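You operate a simulated robot arm through the tools that you are given. There is no shell and no other tool.

You are at the controls of a simulated robot arm. One attempt, no reset.

JOB
Set the controls near the setting bench. At the end: the feed knob is turned to 1; the folder lever is set to up; the angle dial is turned to 90; the folder knob is turned to shut; whatever was shut is shut again. Leave all else as you found it, and nothing knocked over.

The check looks at the end state, three seconds after you hand in, the way a careful person would. Anything else that was tipped, shoved, dropped, spilled or broken makes it a failure.

ROBOT AND FRAMES
A 7-joint arm with a two-finger parallel gripper, fixed in place. Base frame: the origin is on the floor under the middle of its stand, x ahead of it, y to its left, z up. Units: cm, degrees, N and s.
With the tool pointing down near the work surface it reaches from about 40 to 90 cm from the base axis. Its first joint turns from -143.0 to 143.0 degrees. Payload 3 kg.
The tool frame sits at the grasp point between the pads (the TCP): z along the fingers, y along the line on which they close. The tips reach 3 cm beyond it. The gripper opens to 9.4 cm. The fingers are 2.8 cm wide and 1 cm thick; the gripper's body (5 by 9.6 cm) begins 5.5 cm behind the TCP.
Orientation is that of the tool frame in the base frame, as [roll, pitch, yaw] about the fixed x, y, z axes, in that order (R = Rz(yaw) Ry(pitch) Rx(roll)). With the fingers straight down and closing along the base's y, the tool's x points along the base's -x, its y along +y and its z along -z.

CONTROLS
- The arm moves only by the tool nudge_tool. Its argument "steps" is a list of rows, each a list of 6 numbers: the shift along the base's x, y, z in cm, then the turn, a rotation vector about the base's x, y, z in degrees. In form: [[tx, ty, tz, ax, ay, az], ...]. A call has 1 to 20 rows; each row is the pose to reach, as a shift and turn from the pose commanded when the call began. "grip" is the finger opening in cm, from 0 to 9.4, set as the call begins (left out, the last holds). Each row takes 0.2 s and may step no farther than 5 cm and 8.6 degrees from the row before; otherwise, or with a gripper value out of range, the whole call is refused. A pose out of reach is approached as far as the arm can. The call stops where the force on the tool passes 40 N (or 10 N more than at its start, if that is more) or the arm is blocked; 0.2 s more then pass. Each finger travels about 7.2 cm/s and halts on what it meets, pressing with about 37 N; the grip force reading is that of the motor and also rises with nothing between the fingers. The clock runs only during rows and for 0.2 s after the last one: add rows that repeat a pose to give the fingers time. It gives the time, the measured TCP pose, the force on the tool (base axes), the opening and the grip force at its end, in the units of the frame above (readings bear some noise), with the torque about the TCP (base axes, N m) and any sound that the robot's microphone picked up, and new pictures: "pictures" is both (left out), scene, wrist or none.
- Cameras (640 x 400 px; columns grow to the right, rows downward): "scene" is fixed at [39.7, -50.04, 152.72]; the picture's right is [1.00, -0.06, 0.00], its down [-0.02, -0.43, -0.90] and it looks along [0.05, 0.90, -0.43] (base axes); focal length 358 px, centre (320, 200). "wrist" rides on the gripper at [7.6, 1.4, -10.2] in the tool frame; the picture's right is [-0.18, 0.98, 0.00], its down [-0.75, -0.14, -0.64] and it looks along [-0.63, -0.12, 0.77] (tool axes); focal length 243 px, centre (320, 200). There is no depth. A picture from a camera that has moved, and an enlarged one, comes with that camera's place and axes in the base frame and with its lens. The place of the scene camera against the robot may be out by one fixed shift of up to 1.2 cm in any direction.
- inspect(camera, box): a new picture of the part [left, top, right, bottom] of that camera's present view, enlarged. The clock stands still meanwhile.
- hand_in(): hands the job in; it is judged then, once.

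Nothing tells you positions but the pictures and the camera data. Unless the task says otherwise, let go and move clear before handing in.

The tools are called after ">>>" by a JSON object that holds its "op" and its "data". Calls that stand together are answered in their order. nudge_tool: Moves the arm, as the interface text tells. Its arguments: {"type":"object","properties":{"steps":{"type":"array"},"grip":{"type":"number"},"pictures":{"type":"string","enum":["both","scene","wrist","none"]}},"required":["steps"]} The other tools are called the same way: inspect (camera, box) takes an enlarged picture of a part of a camera's view; hand_in () hands the job in.

At the start:

```text
time_s: 0.0
ee_pos: [35.39, 39.36, 130.74]
tcp_rot: [-180.0, 0.0, 180.0]
force: [1.0, 0.4, -0.5]
wrist_torque: [-0.02, 0.03, -0.01]
gripper_width: 9.39
grip_force: 0.0
```

scene: 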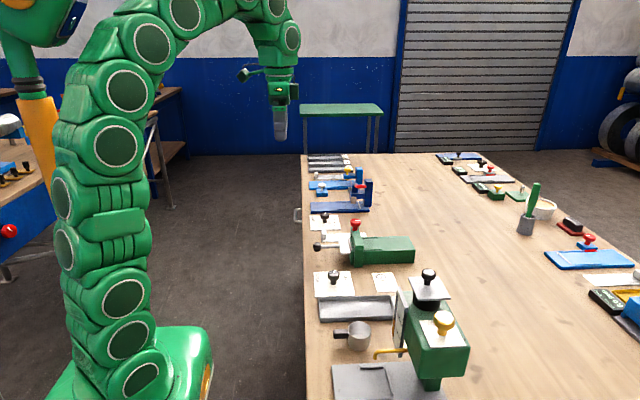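
wrist: 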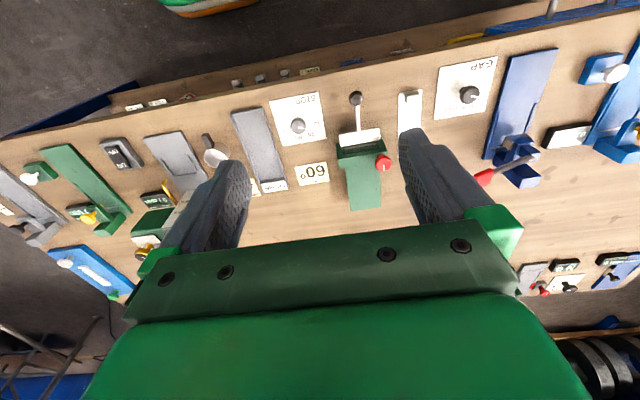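

I see a long bench with many devices (knobs, levers, dials, and drawers). I will first enlarge parts of both views to read labels before moving.

>>> {"op": "inspect", "data": {"camera": "scene", "box": [290, 140, 450, 240]}}

>>> {"op": "inspect", "data": {"camera": "scene", "box": [290, 230, 482, 400]}}

>>> {"op": "inspect", "data": {"camera": "scene", "box": [420, 140, 640, 340]}}

>>> {"op": "inspect", "data": {"camera": "wrist", "box": [0, 80, 240, 300]}}

>>> {"op": "inspect", "data": {"camera": "wrist", "box": [220, 60, 440, 220]}}

>>> {"op": "inspect", "data": {"camera": "wrist", "box": [420, 0, 640, 320]}}

```text
4.00 times, centred on (370, 190) of scene
camera zoom: at [39.7, -50.04, 152.72], right [1.0, -0.06, 0.0], down [-0.02, -0.43, -0.9], along [0.05, 0.9, -0.43], focal length 1431 px, centre (120, 240)
```

zoom: 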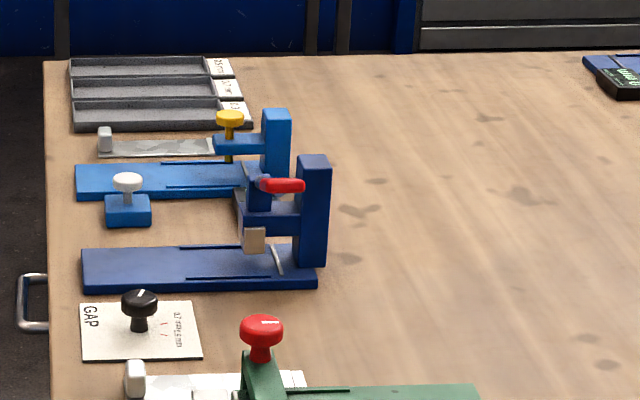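

```text
2.35 times, centred on (386, 315) of scene
camera zoom: at [39.7, -50.04, 152.72], right [1.0, -0.06, 0.0], down [-0.02, -0.43, -0.9], along [0.05, 0.9, -0.43], focal length 842 px, centre (165, -71)
```

zoom: 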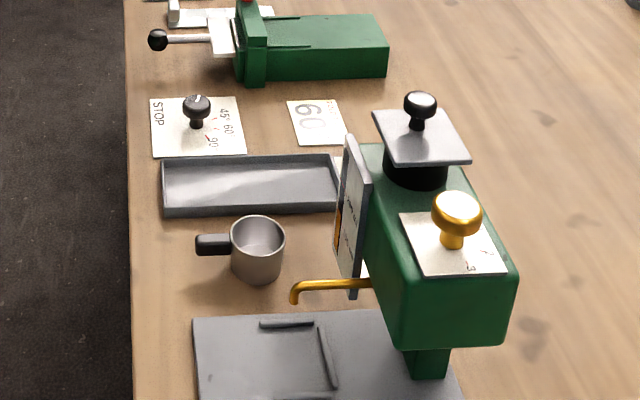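

```text
2.00 times, centred on (530, 240) of scene
camera zoom: at [39.7, -50.04, 152.72], right [1.0, -0.06, 0.0], down [-0.02, -0.43, -0.9], along [0.05, 0.9, -0.43], focal length 715 px, centre (-100, 120)
```

zoom: 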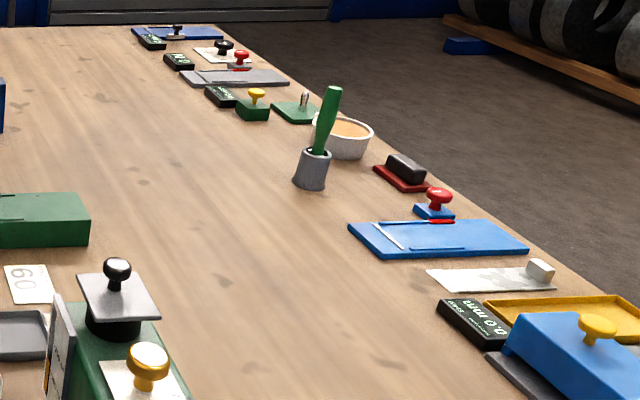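

```text
1.82 times, centred on (120, 190) of wrist
camera zoom: at [27.75, 40.83, 141.02], right [0.18, 0.98, 0.0], down [0.75, -0.14, 0.64], along [0.63, -0.12, -0.77], focal length 441 px, centre (684, 218)
```

zoom: 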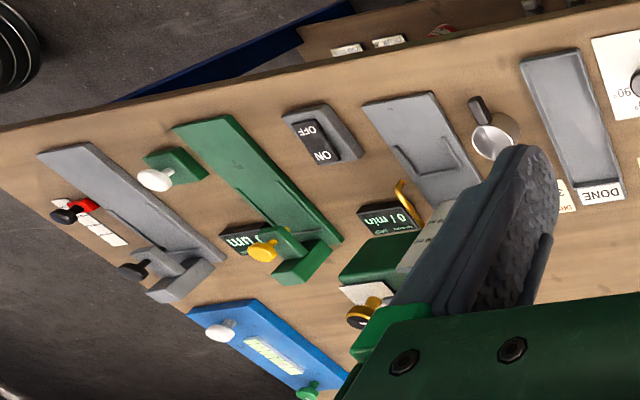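

```text
2.50 times, centred on (330, 140) of wrist
camera zoom: at [27.75, 40.83, 141.02], right [0.18, 0.98, 0.0], down [0.75, -0.14, 0.64], along [0.63, -0.12, -0.77], focal length 606 px, centre (295, 350)
```

zoom: 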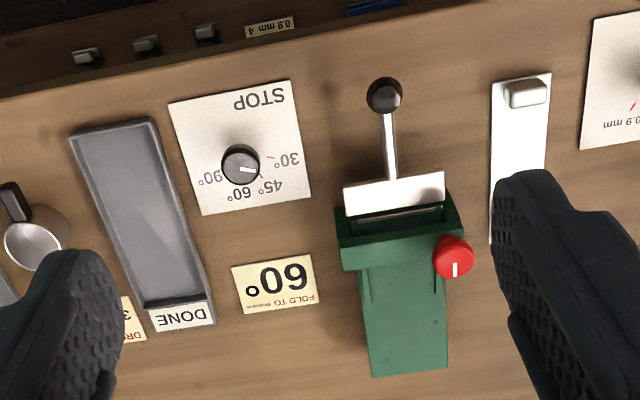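

```text
1.25 times, centred on (530, 160) of wrist
camera zoom: at [27.75, 40.83, 141.02], right [0.18, 0.98, 0.0], down [0.75, -0.14, 0.64], along [0.63, -0.12, -0.77], focal length 303 px, centre (58, 250)
```

zoom: 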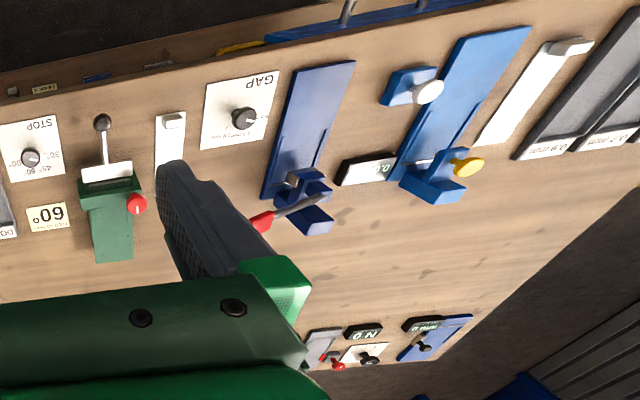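

The bench top seems to be at about z = 85, with the angle ("STOP") dial near (48, 32) and the green folder further left. I will slide the hand to the right, staying high, to read the labels on the dispenser and the other devices.

>>> {"op": "nudge_tool", "data": {"steps": [[0, -5, 1, 0, 0, 0], [0, -10, 2, 0, 0, 0], [0, -15, 3, 0, 0, 0], [0, -20, 4, 0, 0, 0], [0, -25, 4, 0, 0, 0], [0, -25, 4, 0, 0, 0]]}}

```text
refused: row 1 steps farther than a row can; nothing moved
```

>>> {"op": "nudge_tool", "data": {"steps": [[0, -4.8, 0.8, 0, 0, 0], [0, -9.6, 1.6, 0, 0, 0], [0, -14.4, 2.4, 0, 0, 0], [0, -19.2, 3.2, 0, 0, 0], [0, -24, 4, 0, 0, 0], [0, -24, 4, 0, 0, 0]]}}

```text
time_s: 1.4
ee_pos: [35.66, 15.48, 134.75]
tcp_rot: [-179.8, 0.2, -180.0]
force: [-0.5, 0.1, 0.2]
wrist_torque: [-0.03, 0.04, 0.0]
gripper_width: 9.39
grip_force: 0.1
camera wrist: at [28.05, 17.01, 144.95], right [0.18, 0.98, 0.0], down [0.75, -0.14, 0.64], along [0.63, -0.12, -0.76], focal length 243 px, centre (320, 200)
```

scene: 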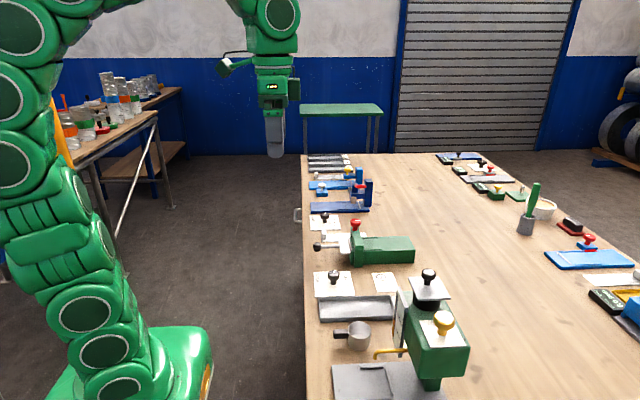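
wrist: 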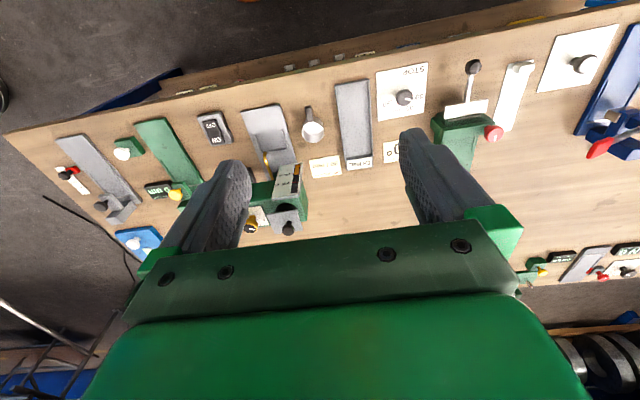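

>>> {"op": "inspect", "data": {"camera": "wrist", "box": [10, 60, 210, 270]}}

>>> {"op": "inspect", "data": {"camera": "wrist", "box": [190, 70, 430, 250]}}

>>> {"op": "inspect", "data": {"camera": "wrist", "box": [420, 20, 640, 170]}}

>>> {"op": "inspect", "data": {"camera": "scene", "box": [0, 60, 210, 220]}}

```text
1.90 times, centred on (110, 165) of wrist
camera zoom: at [28.05, 17.01, 144.95], right [0.18, 0.98, 0.0], down [0.75, -0.14, 0.64], along [0.63, -0.12, -0.76], focal length 462 px, centre (720, 267)
```

zoom: 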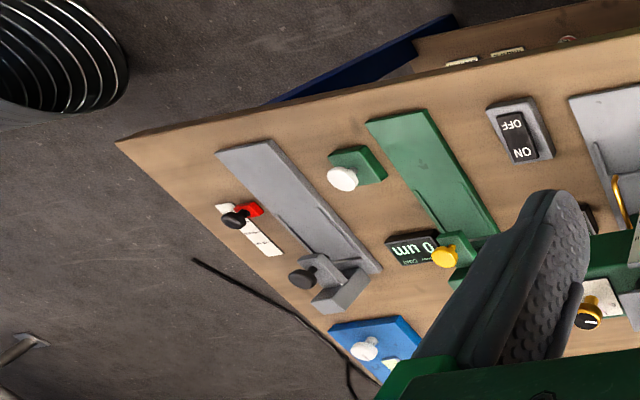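

```text
2.22 times, centred on (310, 160) of wrist
camera zoom: at [28.05, 17.01, 144.95], right [0.18, 0.98, 0.0], down [0.75, -0.14, 0.64], along [0.63, -0.12, -0.76], focal length 539 px, centre (342, 289)
```

zoom: 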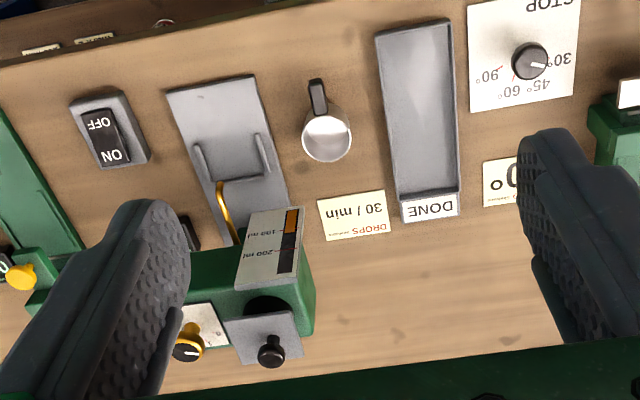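

```text
2.67 times, centred on (530, 95) of wrist
camera zoom: at [28.05, 17.01, 144.95], right [0.18, 0.98, 0.0], down [0.75, -0.14, 0.64], along [0.63, -0.12, -0.76], focal length 647 px, centre (-240, 480)
```

zoom: 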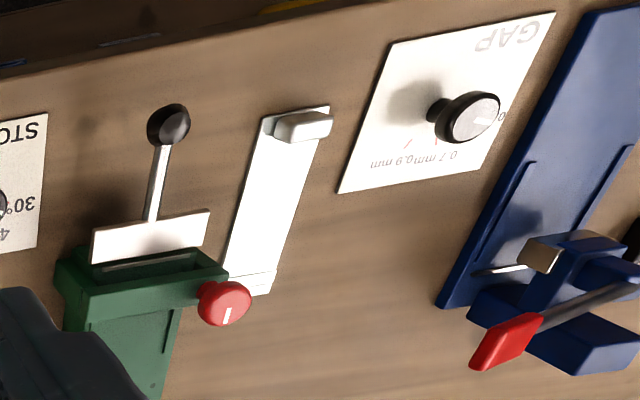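

```text
2.50 times, centred on (105, 140) of scene
camera zoom: at [39.7, -50.04, 152.72], right [1.0, -0.06, 0.0], down [-0.02, -0.43, -0.9], along [0.05, 0.9, -0.43], focal length 894 px, centre (858, 350)
```

zoom: 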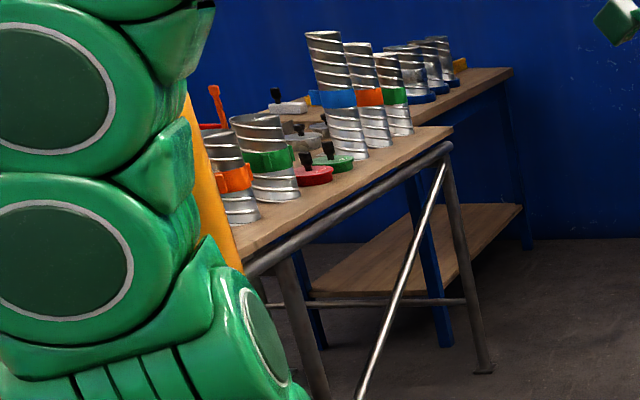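

I can see a bench packed with machines, and other benches behind and to the left of the robot. I will turn the hand to look toward the left and back, to find which is the setting bench.

>>> {"op": "nudge_tool", "data": {"steps": [[0, 3, 0, 0, 0, 8.5], [0, 6, 0, 0, 0, 17], [0, 9, 0, 0, 0, 25.5], [0, 12, 0, 0, 0, 34], [0, 15, 0, 0, 0, 42.5], [0, 18, 0, 0, 0, 51], [0, 21, 0, 0, 0, 59.5], [0, 24, 0, 0, 0, 68], [0, 24, 0, 0, 0, 76.5], [0, 24, 0, 0, 0, 85], [0, 24, 0, 0, 0, 90]]}}

```text
time_s: 3.8
ee_pos: [35.59, 39.57, 134.47]
tcp_rot: [-179.9, 0.0, -89.9]
force: [0.2, -0.7, 0.2]
wrist_torque: [0.01, 0.02, 0.01]
gripper_width: 9.39
grip_force: 0.1
out of reach, approached as far as the arm can: row 8, 9, 10, 11
camera wrist: at [34.17, 31.95, 144.76], right [-0.98, 0.18, 0.0], down [0.14, 0.75, 0.64], along [0.12, 0.63, -0.77], focal length 243 px, centre (320, 200)
```

scene: 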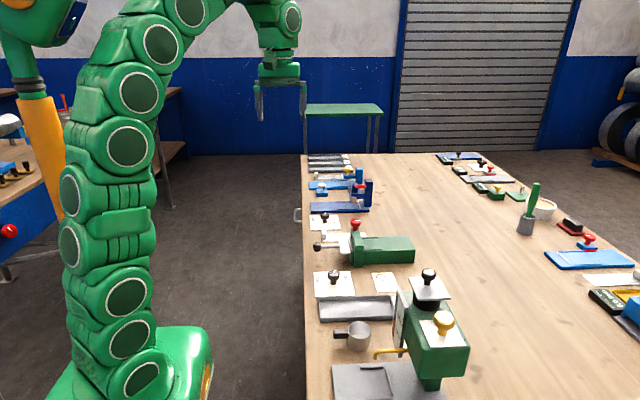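
wrist: 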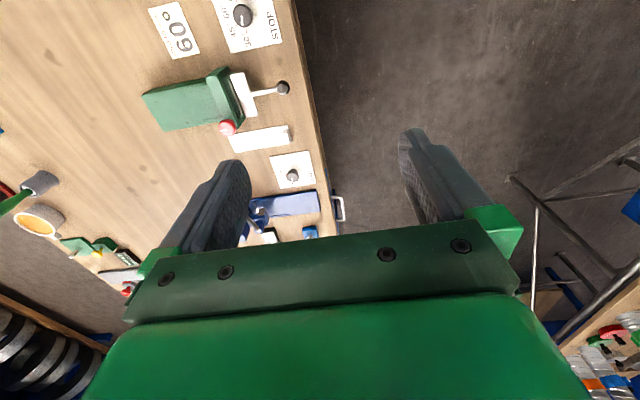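

The camera picture is upside down (lower = farther). I will swing farther around to look at the benches to the left and behind the robot.

>>> {"op": "nudge_tool", "data": {"steps": [[-4, 2, 0, 0, 0, 8.5], [-8, 4, 0, 0, 0, 17], [-12, 6, 0, 0, 0, 25.5], [-16, 8, 0, 0, 0, 34], [-20, 9, 0, 0, 0, 42.5], [-24, 9, 0, 0, 0, 51], [-28, 9, 0, 0, 0, 59.5], [-32, 9, 0, 0, 0, 68], [-35, 9, 0, 0, 0, 76.5], [-35, 9, 0, 0, 0, 85], [-35, 9, 0, 0, 0, 90]]}}

```text
time_s: 6.4
ee_pos: [5.31, 52.01, 130.37]
tcp_rot: [174.7, 9.6, -3.9]
force: [-0.4, 0.1, 0.2]
wrist_torque: [0.02, -0.1, 0.0]
gripper_width: 9.41
grip_force: 0.1
stopped in row 11: the arm was blocked; the commanded pose is now the measured one
camera wrist: at [14.5, 50.81, 139.34], right [-0.23, -0.96, 0.12], down [-0.62, 0.24, 0.74], along [-0.75, 0.1, -0.66], focal length 243 px, centre (320, 200)
```

scene: 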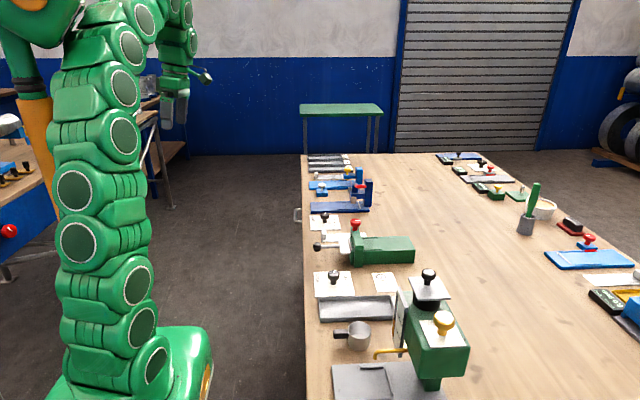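
wrist: 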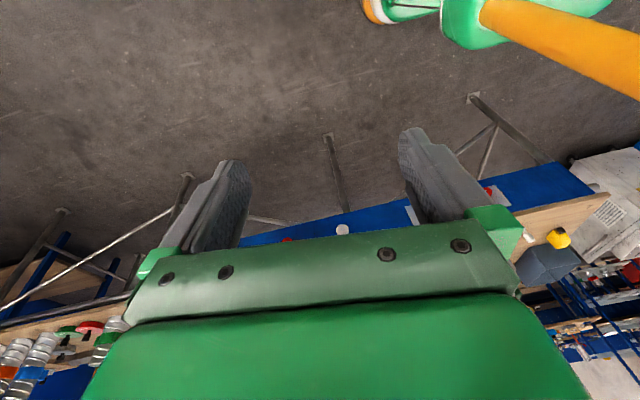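

This area behind looks like ordinary workshop furniture, but I will enlarge a few parts to be sure before going back to the main bench.

>>> {"op": "inspect", "data": {"camera": "wrist", "box": [380, 130, 640, 380]}}

>>> {"op": "inspect", "data": {"camera": "scene", "box": [0, 80, 200, 290]}}

>>> {"op": "inspect", "data": {"camera": "wrist", "box": [0, 200, 200, 400]}}

```text
1.60 times, centred on (510, 255) of wrist
camera zoom: at [14.5, 50.81, 139.34], right [-0.23, -0.96, 0.12], down [-0.62, 0.24, 0.74], along [-0.75, 0.1, -0.66], focal length 388 px, centre (16, 112)
```

zoom: 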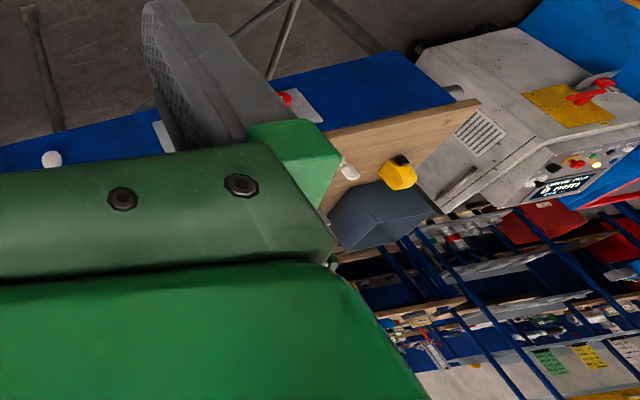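

```text
1.90 times, centred on (100, 185) of scene
camera zoom: at [39.7, -50.04, 152.72], right [1.0, -0.06, 0.0], down [-0.02, -0.43, -0.9], along [0.05, 0.9, -0.43], focal length 681 px, centre (739, 229)
```

zoom: 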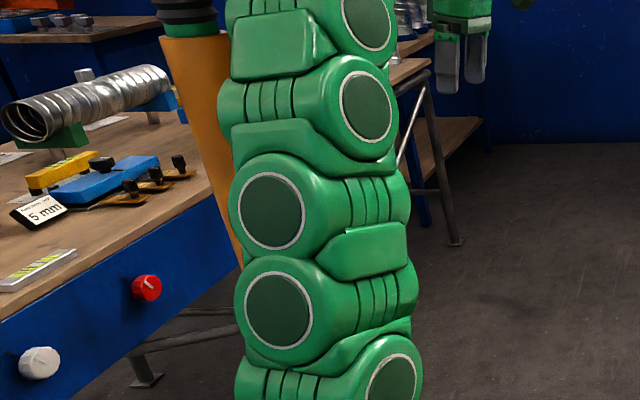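

```text
2.00 times, centred on (100, 300) of wrist
camera zoom: at [14.5, 50.81, 139.34], right [-0.23, -0.96, 0.12], down [-0.62, 0.24, 0.74], along [-0.75, 0.1, -0.66], focal length 485 px, centre (760, 0)
```

zoom: 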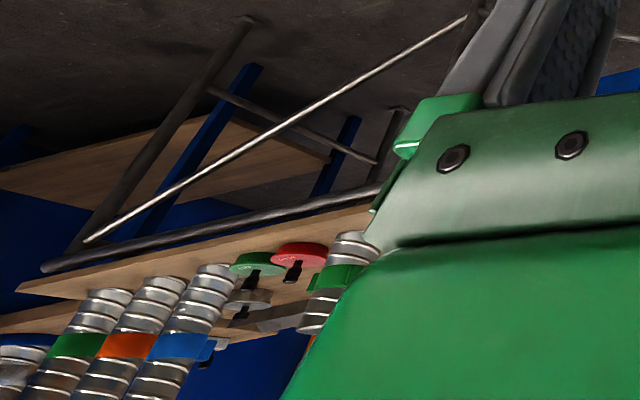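

The other benches stand well out of reach and belong to other stations, so the long bench in front is the one to work at. I will level the hand and swing back to it, toward the dispenser with the gold knob (about (63, -5, 107)).

>>> {"op": "nudge_tool", "data": {"steps": [[3, 0, 1.5, 2.5, -4.8, 0], [6, -1, 3, 5.3, -9.6, 0], [9, -2, 4, 5.3, -9.6, 0]], "pictures": "none"}}

```text
time_s: 7.2
ee_pos: [14.99, 50.55, 132.65]
tcp_rot: [178.8, 0.9, -3.8]
force: [0.1, 0.1, 0.6]
wrist_torque: [0.02, 0.0, 0.01]
gripper_width: 9.42
grip_force: 0.1
```

>>> {"op": "nudge_tool", "data": {"steps": [[3, -1, 0.3, 0, 0, -8.5], [6, -2, 0.6, 0, 0, -17], [9, -3, 0.9, 0, 0, -25.5], [12, -5, 1.2, 0, 0, -34], [15, -7, 1.5, 0, 0, -42.5], [17, -9, 1.8, 0, 0, -51], [19, -11, 2.1, 0, 0, -59.5], [21, -14, 2.4, 0, 0, -68], [22, -17, 2.4, 0, 0, -76.5], [23, -20, 2.4, 0, 0, -85], [24, -23, 2.4, 0, 0, -93.5], [25, -26, 2.4, 0, 0, -102], [25, -29, 2.4, 0, 0, -110.5], [25, -32, 2.4, 0, 0, -119], [25, -35, 2.4, 0, 0, -127.5], [25, -38, 2.4, 0, 0, -136], [25, -41, 2.4, 0, 0, -144.5], [25, -44, 2.4, 0, 0, -153], [25, -47, 2.4, 0, 0, -161.5], [25, -50, 2.4, 0, 0, -170]]}}

```text
time_s: 11.4
ee_pos: [38.91, -0.31, 136.72]
tcp_rot: [-179.4, -0.3, -173.3]
force: [0.2, -0.8, -0.7]
wrist_torque: [0.0, -0.04, 0.0]
gripper_width: 9.4
grip_force: 0.0
out of reach, approached as far as the arm can: row 5, 6, 7, 8, 9
camera wrist: at [31.28, 0.37, 147.11], right [0.07, 1.0, -0.01], down [0.77, -0.04, 0.64], along [0.64, -0.05, -0.77], focal length 243 px, centre (320, 200)
```

scene: 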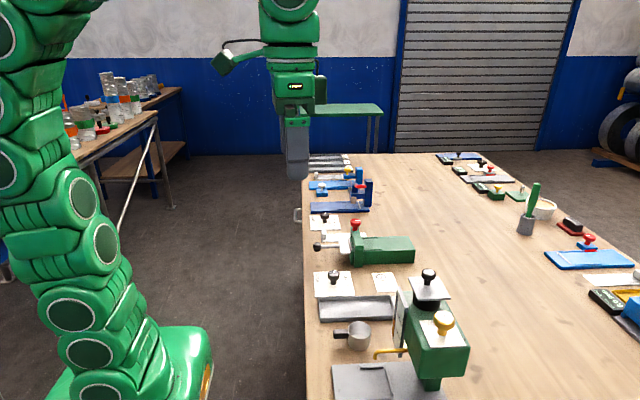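
wrist: 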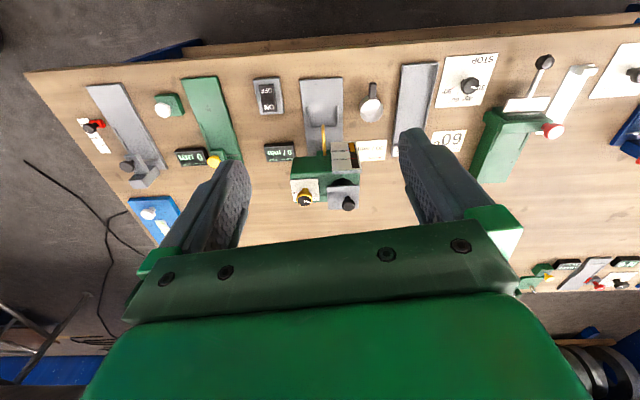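

>>> {"op": "inspect", "data": {"camera": "wrist", "box": [230, 60, 400, 220]}}

>>> {"op": "inspect", "data": {"camera": "wrist", "box": [60, 60, 240, 250]}}

>>> {"op": "inspect", "data": {"camera": "wrist", "box": [400, 20, 640, 190]}}

>>> {"op": "inspect", "data": {"camera": "scene", "box": [370, 250, 500, 360]}}

```text
2.50 times, centred on (315, 140) of wrist
camera zoom: at [31.28, 0.37, 147.11], right [0.07, 1.0, -0.01], down [0.77, -0.04, 0.64], along [0.64, -0.05, -0.77], focal length 606 px, centre (332, 350)
```

zoom: 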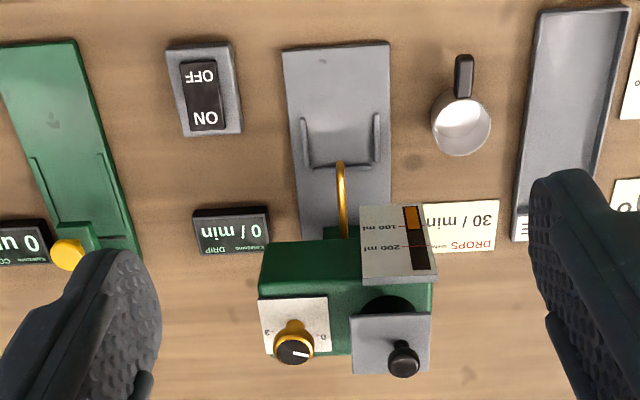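

```text
2.11 times, centred on (150, 155) of wrist
camera zoom: at [31.28, 0.37, 147.11], right [0.07, 1.0, -0.01], down [0.77, -0.04, 0.64], along [0.64, -0.05, -0.77], focal length 511 px, centre (678, 295)
```

zoom: 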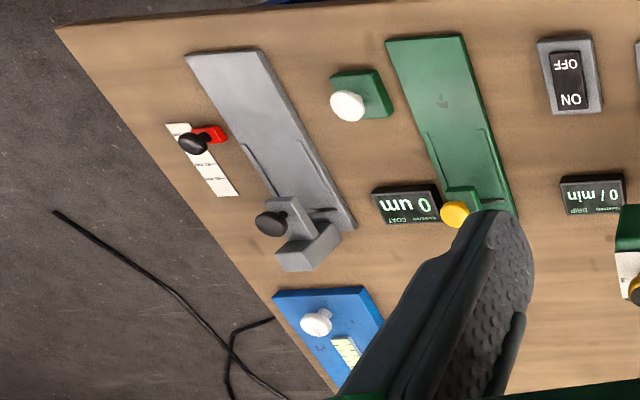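

```text
2.35 times, centred on (520, 105) of wrist
camera zoom: at [31.28, 0.37, 147.11], right [0.07, 1.0, -0.01], down [0.77, -0.04, 0.64], along [0.64, -0.05, -0.77], focal length 571 px, centre (-151, 424)
```

zoom: 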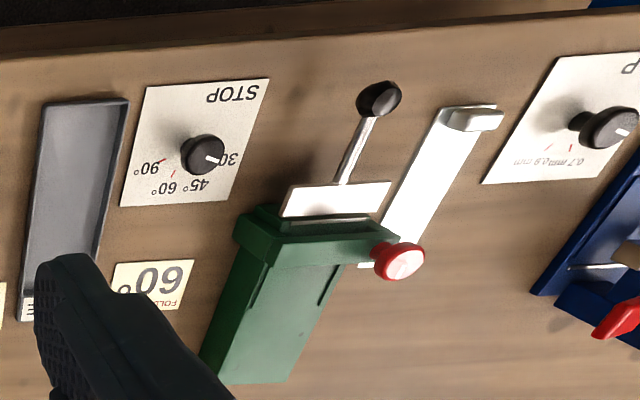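

```text
3.64 times, centred on (435, 305) of scene
camera zoom: at [39.7, -50.04, 152.72], right [1.0, -0.06, 0.0], down [-0.02, -0.43, -0.9], along [0.05, 0.9, -0.43], focal length 1301 px, centre (-98, -182)
```

zoom: 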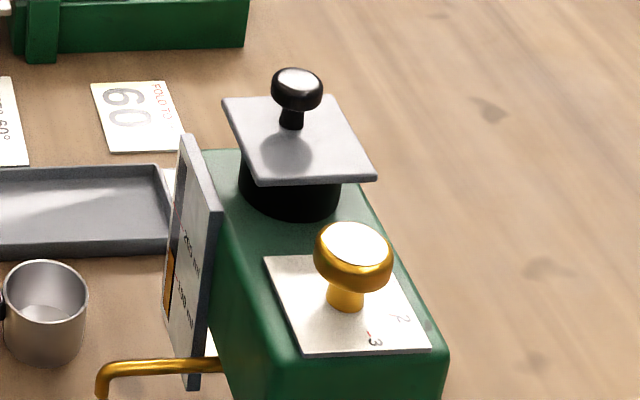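

The dispenser carries a gold knob on a numbered plate (2, 3 visible), a lidded reservoir and a "DRIP 0/min" display. I will come closer to read the plate under the gold knob.

>>> {"op": "nudge_tool", "data": {"steps": [[4, -2, -3, 0, 0, -1.7], [8, -3, -5, 0, 0, -3.4], [11, -4, -8, 0, 0, -5], [13, -5, -11, 0, 0, -6.7], [13, -5, -11, 0, 0, -6.7]], "pictures": "wrist"}}

>>> {"op": "inspect", "data": {"camera": "wrist", "box": [220, 60, 420, 220]}}

```text
refused: row 1 steps farther than a row can; nothing moved
```

```text
2.50 times, centred on (320, 140) of wrist
camera zoom: at [31.28, 0.37, 147.11], right [0.07, 1.0, -0.01], down [0.77, -0.04, 0.64], along [0.64, -0.05, -0.77], focal length 606 px, centre (320, 350)
```

zoom: 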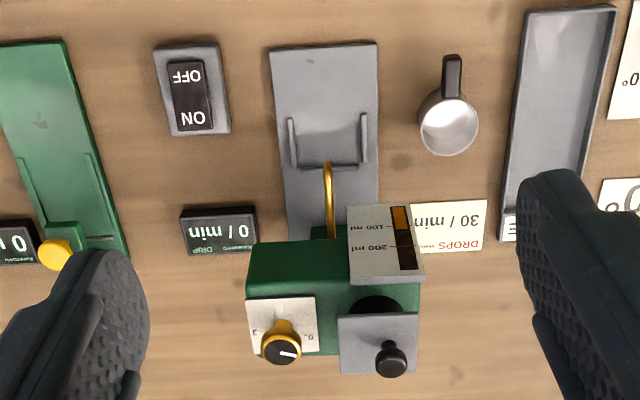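

Same view as before; my step was too long. I will repeat with shorter steps toward the dispenser.

>>> {"op": "nudge_tool", "data": {"steps": [[3.2, -1.2, -2.7, 0, 0, -1.7], [6.5, -2.5, -5.5, 0, 0, -3.4], [9.7, -3.7, -8.2, 0, 0, -5], [13, -5, -11, 0, 0, -6.7], [13, -5, -11, 0, 0, -6.7]], "pictures": "wrist"}}

>>> {"op": "inspect", "data": {"camera": "wrist", "box": [220, 60, 420, 220]}}

```text
time_s: 12.6
ee_pos: [51.84, -5.41, 125.68]
tcp_rot: [-179.4, -0.3, -179.8]
force: [0.6, 0.8, 0.0]
wrist_torque: [-0.02, 0.0, 0.01]
gripper_width: 9.41
grip_force: 0.1
camera wrist: at [44.39, -3.88, 135.93], right [0.18, 0.98, -0.01], down [0.76, -0.13, 0.64], along [0.63, -0.12, -0.77], focal length 243 px, centre (320, 200)
```

wrist: 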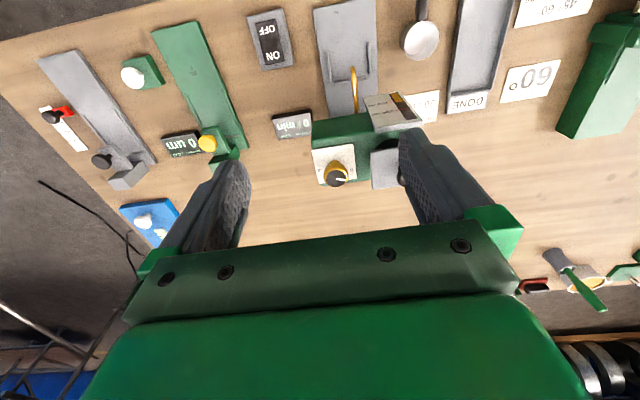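

```text
2.50 times, centred on (320, 140) of wrist
camera zoom: at [44.39, -3.88, 135.93], right [0.18, 0.98, -0.01], down [0.76, -0.13, 0.64], along [0.63, -0.12, -0.77], focal length 606 px, centre (320, 350)
```

zoom: 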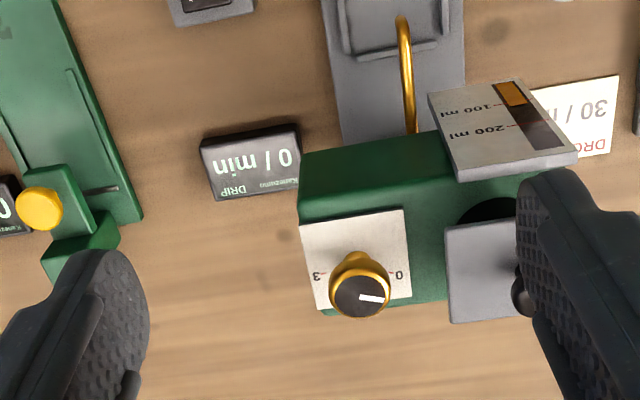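

The gold knob's plate shows 0 (pointer there now) through 3, so it fits "feed". Before acting I will check the front of the bench, where there seem to be a handle and lower parts, for a second candidate.

>>> {"op": "nudge_tool", "data": {"steps": [[-3, 3.5, 1, 0, 0, 0], [-6, 7, 2, 0, 0, 0], [-9, 10.5, 2, 0, 0, 0], [-12, 14, 2, 0, 0, 0], [-15, 17.5, 2, 0, 0, 0], [-17, 21.5, 1, 0, -4, 0], [-18, 25, -2, 0, -8, 0], [-19, 28, -5, 0, -12, 0], [-20, 31, -8, 0, -16, 0], [-21, 34, -11, 0, -20, 0], [-22, 36, -14, 0, -24, 0], [-22, 36, -14, 0, -24, 0]]}}

```text
time_s: 14.3
ee_pos: [32.41, 22.9, 125.78]
tcp_rot: [163.8, 0.6, -176.4]
force: [0.4, -0.9, 0.3]
wrist_torque: [0.01, -0.03, 0.01]
gripper_width: 9.41
grip_force: 0.1
stopped in row 8: the arm was blocked; the commanded pose is now the measured one
camera wrist: at [24.71, 20.91, 135.9], right [0.12, 0.95, 0.28], down [0.76, -0.27, 0.59], along [0.63, 0.14, -0.76], focal length 243 px, centre (320, 200)
```

scene: 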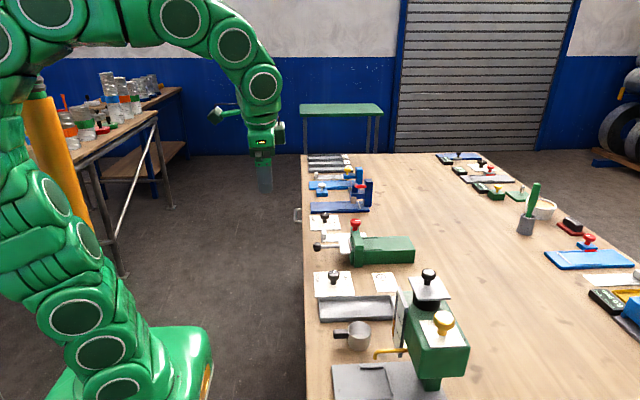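
wrist: 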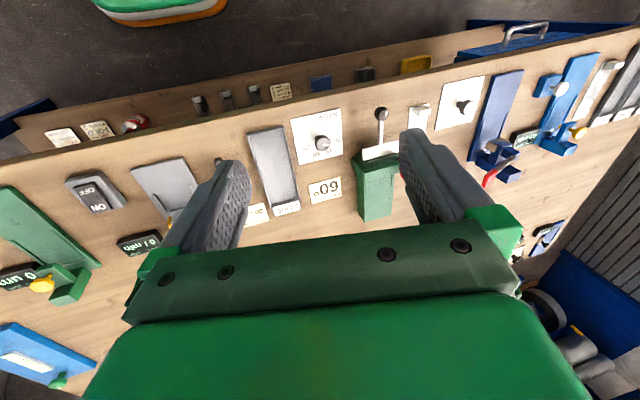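

The arm reached a limit there. I will enlarge what is visible on the lower shelf under the bench.

>>> {"op": "inspect", "data": {"camera": "wrist", "box": [20, 60, 300, 160]}}

>>> {"op": "inspect", "data": {"camera": "wrist", "box": [240, 10, 640, 130]}}

>>> {"op": "inspect", "data": {"camera": "wrist", "box": [430, 20, 640, 200]}}

```text
2.29 times, centred on (160, 110) of wrist
camera zoom: at [24.71, 20.91, 135.9], right [0.12, 0.95, 0.28], down [0.76, -0.27, 0.59], along [0.63, 0.14, -0.76], focal length 555 px, centre (686, 406)
```

zoom: 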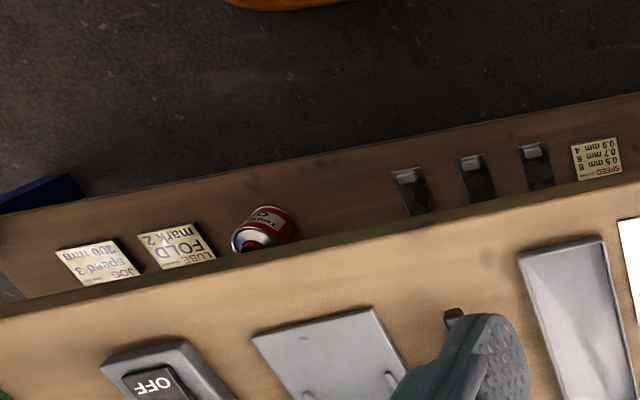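

```text
1.60 times, centred on (440, 70) of wrist
camera zoom: at [24.71, 20.91, 135.9], right [0.12, 0.95, 0.28], down [0.76, -0.27, 0.59], along [0.63, 0.14, -0.76], focal length 388 px, centre (128, 408)
```

zoom: 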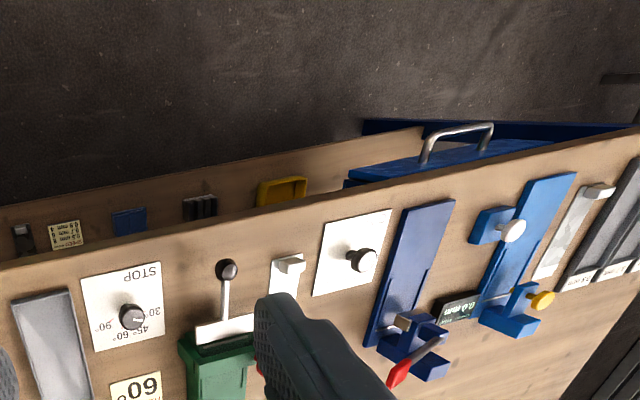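

```text
2.22 times, centred on (535, 110) of wrist
camera zoom: at [24.71, 20.91, 135.9], right [0.12, 0.95, 0.28], down [0.76, -0.27, 0.59], along [0.63, 0.14, -0.76], focal length 539 px, centre (-158, 400)
```

zoom: 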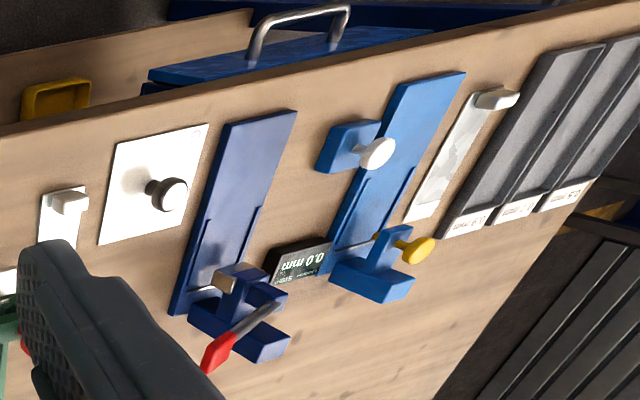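

Under the bench there is a shelf with cards ("JOG speed 3", "LUBE FOLD mark 2", "SPEED ...") and a blue drawer unit. I will level the hand and look closely at the devices at the right end of the bench.

>>> {"op": "nudge_tool", "data": {"steps": [[2, -4, 0, -5.4, 0, -1.2], [4, -8, 0, -10.8, -0.5, -2.4], [6, -12, 0, -16.2, -1, -3.6], [8, -16, 0, -16.2, -1, -3.6], [10, -20, 0, -16.2, -1, -3.6], [12, -24, 0, -16.2, -1, -3.6], [14, -28, 0, -16.2, -1, -3.6], [16, -32, 0, -16.2, -1, -3.6], [18, -36, 0, -16.2, -1, -3.6], [18, -40, -2, -16.2, -1, -3.6], [18, -44, -3, -16.2, -1, -3.6], [18, -44, -3, -16.2, -1, -3.6]]}}

>>> {"op": "inspect", "data": {"camera": "wrist", "box": [100, 0, 420, 220]}}

```text
time_s: 16.9
ee_pos: [50.34, -21.35, 122.59]
tcp_rot: [-179.8, 1.2, -179.6]
force: [-0.2, 0.0, -0.9]
wrist_torque: [0.02, -0.02, 0.01]
gripper_width: 9.39
grip_force: 0.0
camera wrist: at [42.55, -19.83, 132.69], right [0.18, 0.98, 0.0], down [0.74, -0.13, 0.66], along [0.65, -0.12, -0.75], focal length 243 px, centre (320, 200)
```

scene: 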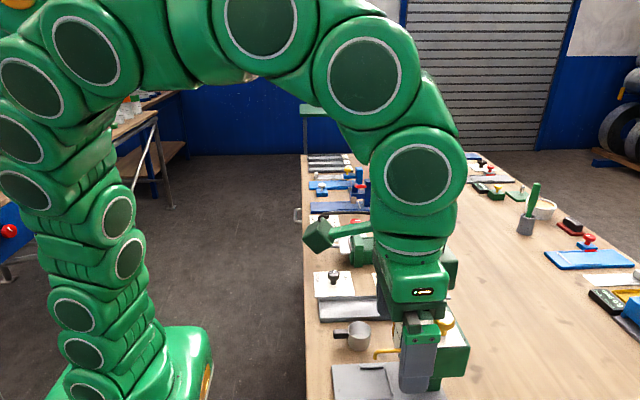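
wrist: 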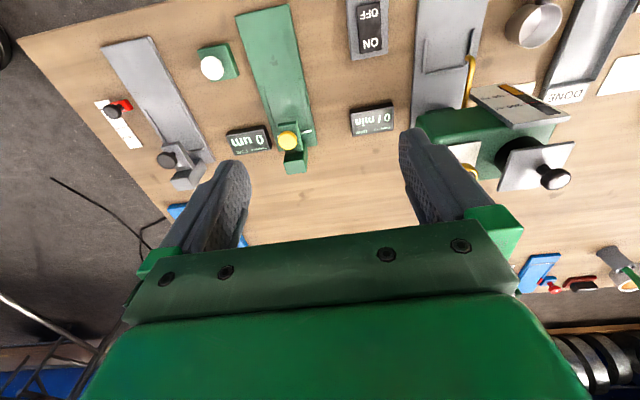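

```text
1.82 times, centred on (260, 110) of wrist
camera zoom: at [42.55, -19.83, 132.69], right [0.18, 0.98, 0.0], down [0.74, -0.13, 0.66], along [0.65, -0.12, -0.75], focal length 441 px, centre (429, 364)
```

zoom: 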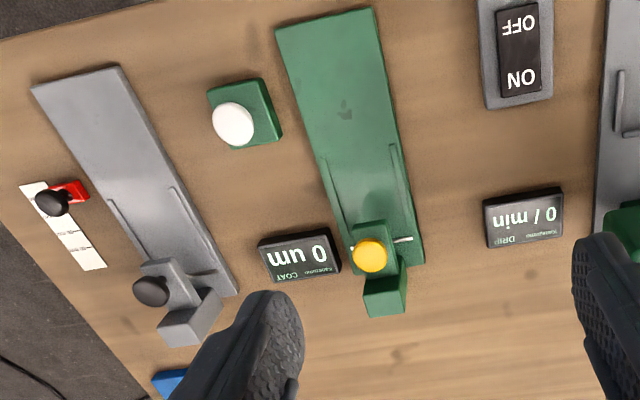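

White knobs here look like push buttons and the other knobs like presses; only the gold knob has a 0–3 dial. I will check the blue device at the back right to be thorough.

>>> {"op": "nudge_tool", "data": {"steps": [[3, -3, 1, 0, 0, 0], [6, -6, 2, 0, 0, 0], [9, -9, 3, 0, 0, 0], [12, -12, 4, 0, 0, 0], [15, -15, 5, 0, 0, 0], [15, -15, 5, 0, 0, 0]], "pictures": "wrist"}}

>>> {"op": "inspect", "data": {"camera": "wrist", "box": [180, 60, 440, 240]}}

>>> {"op": "inspect", "data": {"camera": "wrist", "box": [440, 60, 640, 320]}}

```text
time_s: 18.3
ee_pos: [62.52, -33.48, 125.94]
tcp_rot: [-179.8, 1.3, -179.7]
force: [-0.4, -0.4, 0.8]
wrist_torque: [-0.01, 0.01, -0.01]
gripper_width: 9.4
grip_force: 0.0
out of reach, approached as far as the arm can: row 4, 5, 6
camera wrist: at [54.58, -32.04, 136.09], right [0.18, 0.98, 0.0], down [0.74, -0.13, 0.66], along [0.65, -0.12, -0.75], focal length 243 px, centre (320, 200)
```

wrist: 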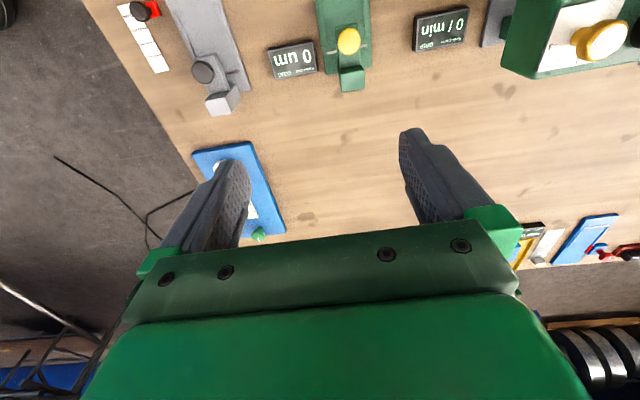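

```text
2.22 times, centred on (310, 150) of wrist
camera zoom: at [54.58, -32.04, 136.09], right [0.18, 0.98, 0.0], down [0.74, -0.13, 0.66], along [0.65, -0.12, -0.75], focal length 539 px, centre (342, 311)
```

zoom: 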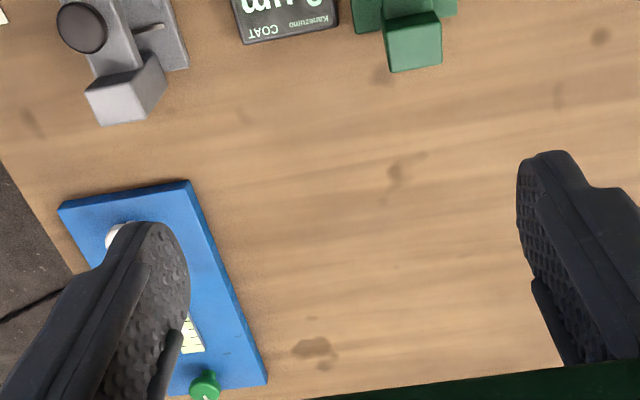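

```text
1.54 times, centred on (540, 190) of wrist
camera zoom: at [54.58, -32.04, 136.09], right [0.18, 0.98, 0.0], down [0.74, -0.13, 0.66], along [0.65, -0.12, -0.75], focal length 373 px, centre (-18, 215)
```

zoom: 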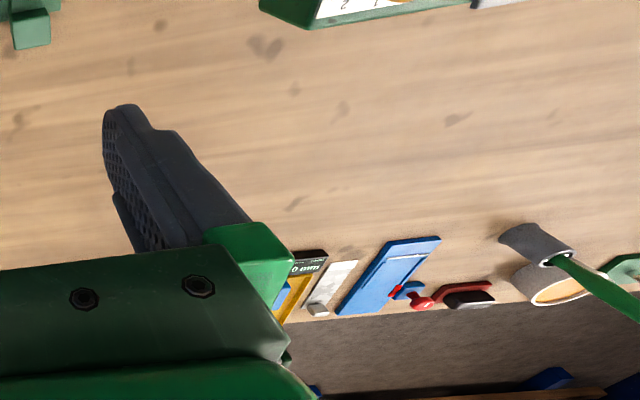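

From here the plate under the gold knob shows its far side; I will enlarge it to read where 1 is.

>>> {"op": "inspect", "data": {"camera": "wrist", "box": [490, 0, 640, 94]}}

```text
4.26 times, centred on (565, 47) of wrist
camera zoom: at [54.58, -32.04, 136.09], right [0.18, 0.98, 0.0], down [0.74, -0.13, 0.66], along [0.65, -0.12, -0.75], focal length 1032 px, centre (-723, 851)
```

zoom: 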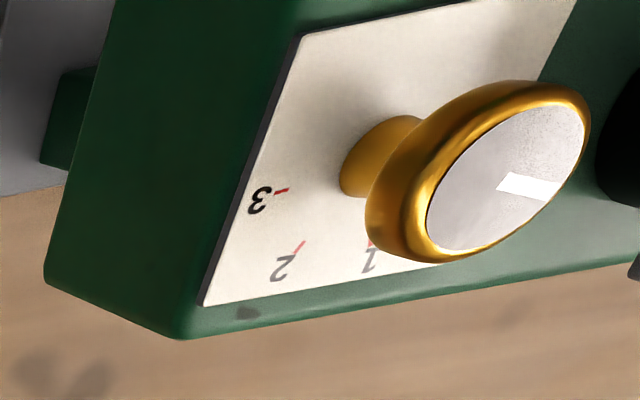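

The gold dial reads 0 at +y, then 1, 2, 3 at about 60° steps clockwise, pointer now on 0. Next I will look closely at the folder, its red knob, the dial, and further left at the drawer.

>>> {"op": "nudge_tool", "data": {"steps": [[-3, 3.5, 0.5, 0, 0, 0], [-6, 7, 1, 0, 0, 0], [-9, 10.5, 1.5, 0, 0, 0], [-12, 14, 2, 0, 0, 0], [-15, 17.5, 2, 0, 0, 0], [-17, 21.5, 2, 0, 0, 0], [-19, 25.5, 2, 0, 0, 0], [-21, 29.5, 2, 0, 0, 0], [-23, 33.5, 2, 0, 0, 0], [-23, 38, 2, 0, 0, 0], [-23, 42.5, 1, 0, 0, 0], [-23, 47, 0, 0, 0, 0], [-23, 51.5, -1, 0, 0, 0], [-23, 56, -2, 0, 0, 0], [-23, 60.5, -3, 0, 0, 0], [-23, 65, -4, 0, 0, 0], [-23, 69.5, -5, 0, 0, 0], [-23, 69.5, -5, 0, 0, 0]]}}

```text
time_s: 22.1
ee_pos: [38.61, 36.42, 120.75]
tcp_rot: [-179.7, 1.5, -179.6]
force: [-0.3, -0.5, -0.3]
wrist_torque: [0.0, -0.02, 0.03]
gripper_width: 9.4
grip_force: 0.1
camera wrist: at [30.74, 37.89, 130.77], right [0.18, 0.98, 0.0], down [0.74, -0.13, 0.66], along [0.65, -0.12, -0.75], focal length 243 px, centre (320, 200)
```

scene: 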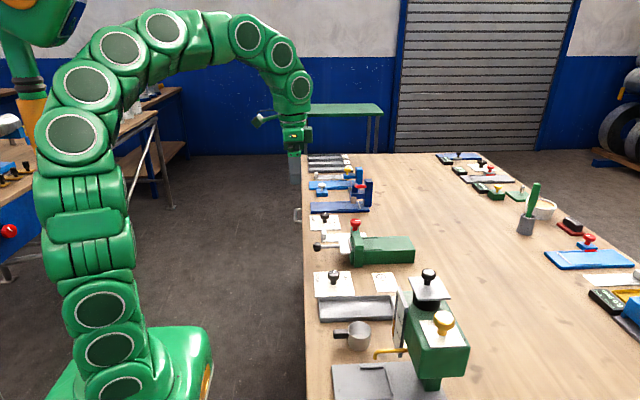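
wrist: 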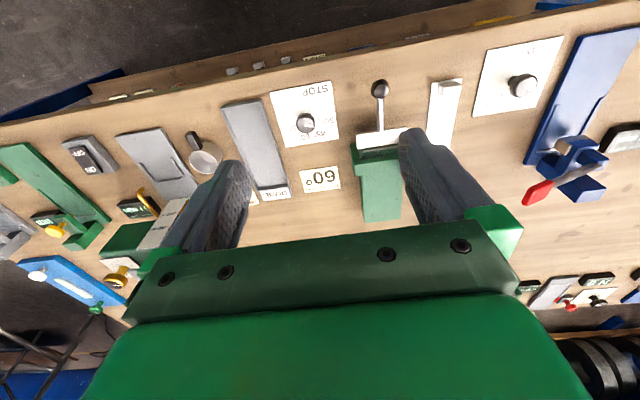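

I will continue left to view the GAP area and the blue drawer under the bench edge.

>>> {"op": "nudge_tool", "data": {"steps": [[0, 4.5, 0, 0, 0, 0], [0, 9, 0, 0, 0, 0], [0, 13.5, 0, 0, 0, 0], [0, 18, 0, 0, 0, 0], [0, 22, 0, 0, 0, 0], [-1, 25, 0, 0, 0, 8], [-2, 27, 0, 0, 0, 16], [-3, 29, 0, 0, 0, 24], [-4, 30, 0, 0, 0, 32], [-5, 30, 0, 0, 0, 40], [-5, 30, 0, 0, 0, 40]]}}

```text
time_s: 24.5
ee_pos: [34.13, 66.14, 120.8]
tcp_rot: [-179.7, 1.3, -139.7]
force: [-0.2, 0.1, 0.3]
wrist_torque: [-0.02, -0.03, 0.01]
gripper_width: 9.41
grip_force: 0.1
camera wrist: at [27.2, 62.22, 130.79], right [-0.5, 0.87, 0.0], down [0.65, 0.37, 0.66], along [0.57, 0.33, -0.75], focal length 243 px, centre (320, 200)
```

scene: 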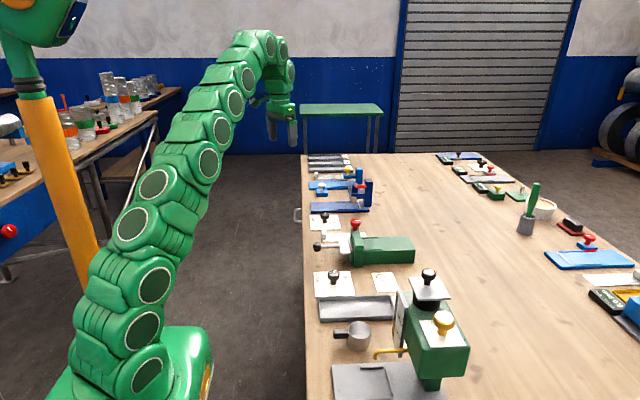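
wrist: 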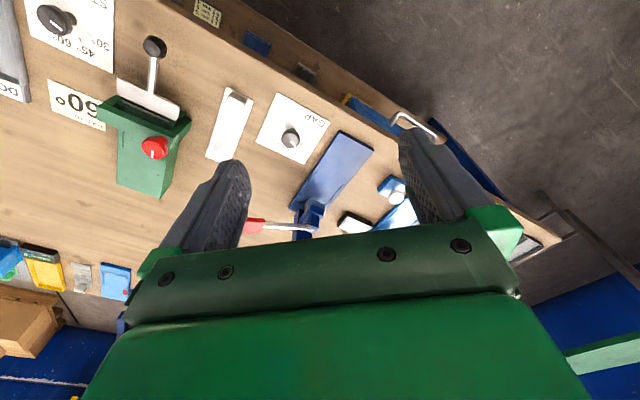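

>>> {"op": "inspect", "data": {"camera": "wrist", "box": [0, 0, 240, 200]}}

>>> {"op": "inspect", "data": {"camera": "wrist", "box": [180, 0, 440, 240]}}

>>> {"op": "inspect", "data": {"camera": "wrist", "box": [320, 80, 580, 280]}}

```text
2.00 times, centred on (120, 100) of wrist
camera zoom: at [27.2, 62.22, 130.79], right [-0.5, 0.87, 0.0], down [0.65, 0.37, 0.66], along [0.57, 0.33, -0.75], focal length 485 px, centre (720, 400)
```

zoom: 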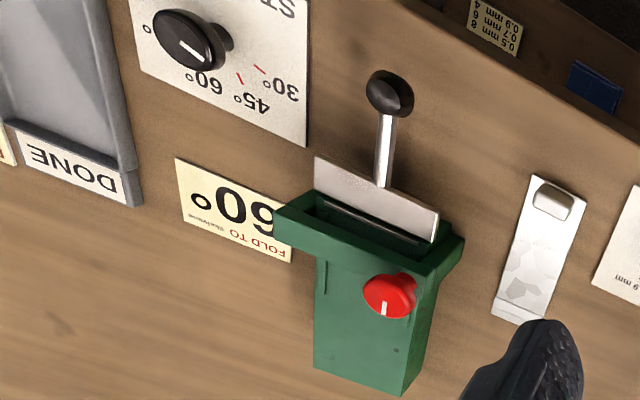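

```text
1.67 times, centred on (310, 120) of wrist
camera zoom: at [27.2, 62.22, 130.79], right [-0.5, 0.87, 0.0], down [0.65, 0.37, 0.66], along [0.57, 0.33, -0.75], focal length 404 px, centre (337, 333)
```

zoom: 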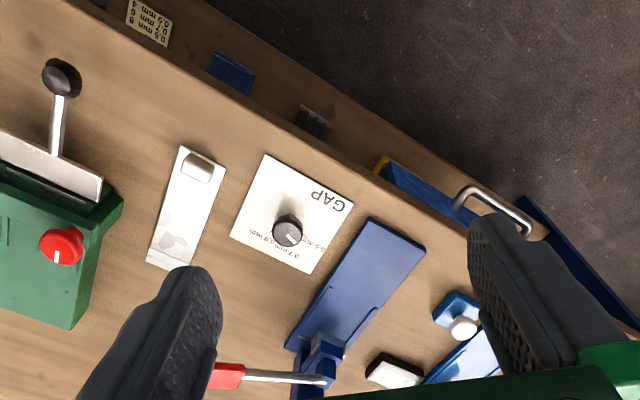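

```text
2.00 times, centred on (450, 180) of wrist
camera zoom: at [27.2, 62.22, 130.79], right [-0.5, 0.87, 0.0], down [0.65, 0.37, 0.66], along [0.57, 0.33, -0.75], focal length 485 px, centre (60, 240)
```

zoom: 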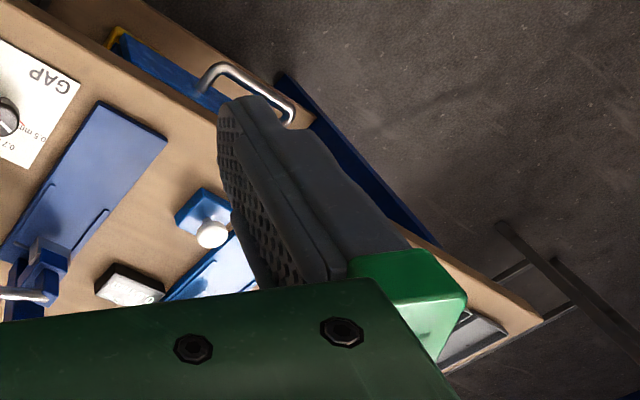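

The red folder knob has a white pointer and sits on the folder; the drawer handle is near (37, 90, 79). I will lower the camera near the bench front to see the shelf underneath and check nothing else is labelled "feed".

>>> {"op": "nudge_tool", "data": {"steps": [[0, -3, -1, 0, 0, -8], [0, -6, -2, 0, 0, -16], [0, -9, -4, 0, 0, -24], [0, -12, -6, 0, 0, -32], [0, -15, -8, 0, 0, -40], [0, -15, -11, 0, 0, -40], [0, -15, -14, 0, 0, -40], [0, -15, -17, 0, 0, -40], [0, -15, -17, 0, 0, -40]]}}

```text
time_s: 26.5
ee_pos: [34.18, 51.19, 103.7]
tcp_rot: [-179.7, 1.4, -179.7]
force: [-0.1, -0.5, -0.6]
wrist_torque: [0.01, 0.01, -0.01]
gripper_width: 9.41
grip_force: 0.1
camera wrist: at [26.33, 52.64, 113.75], right [0.18, 0.98, 0.0], down [0.74, -0.13, 0.66], along [0.65, -0.12, -0.75], focal length 243 px, centre (320, 200)
```

scene: 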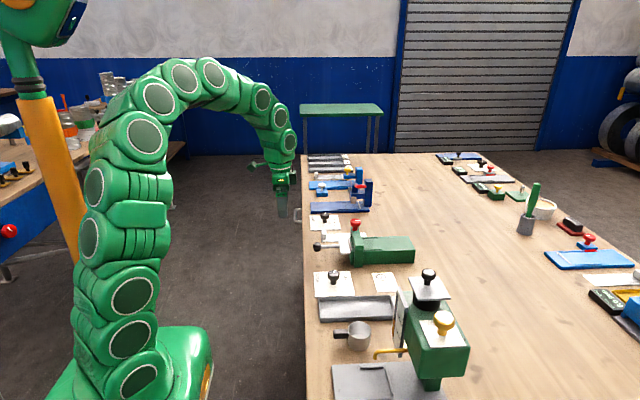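
wrist: 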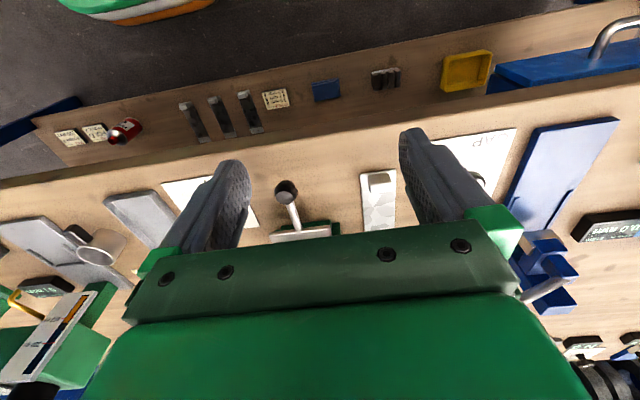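

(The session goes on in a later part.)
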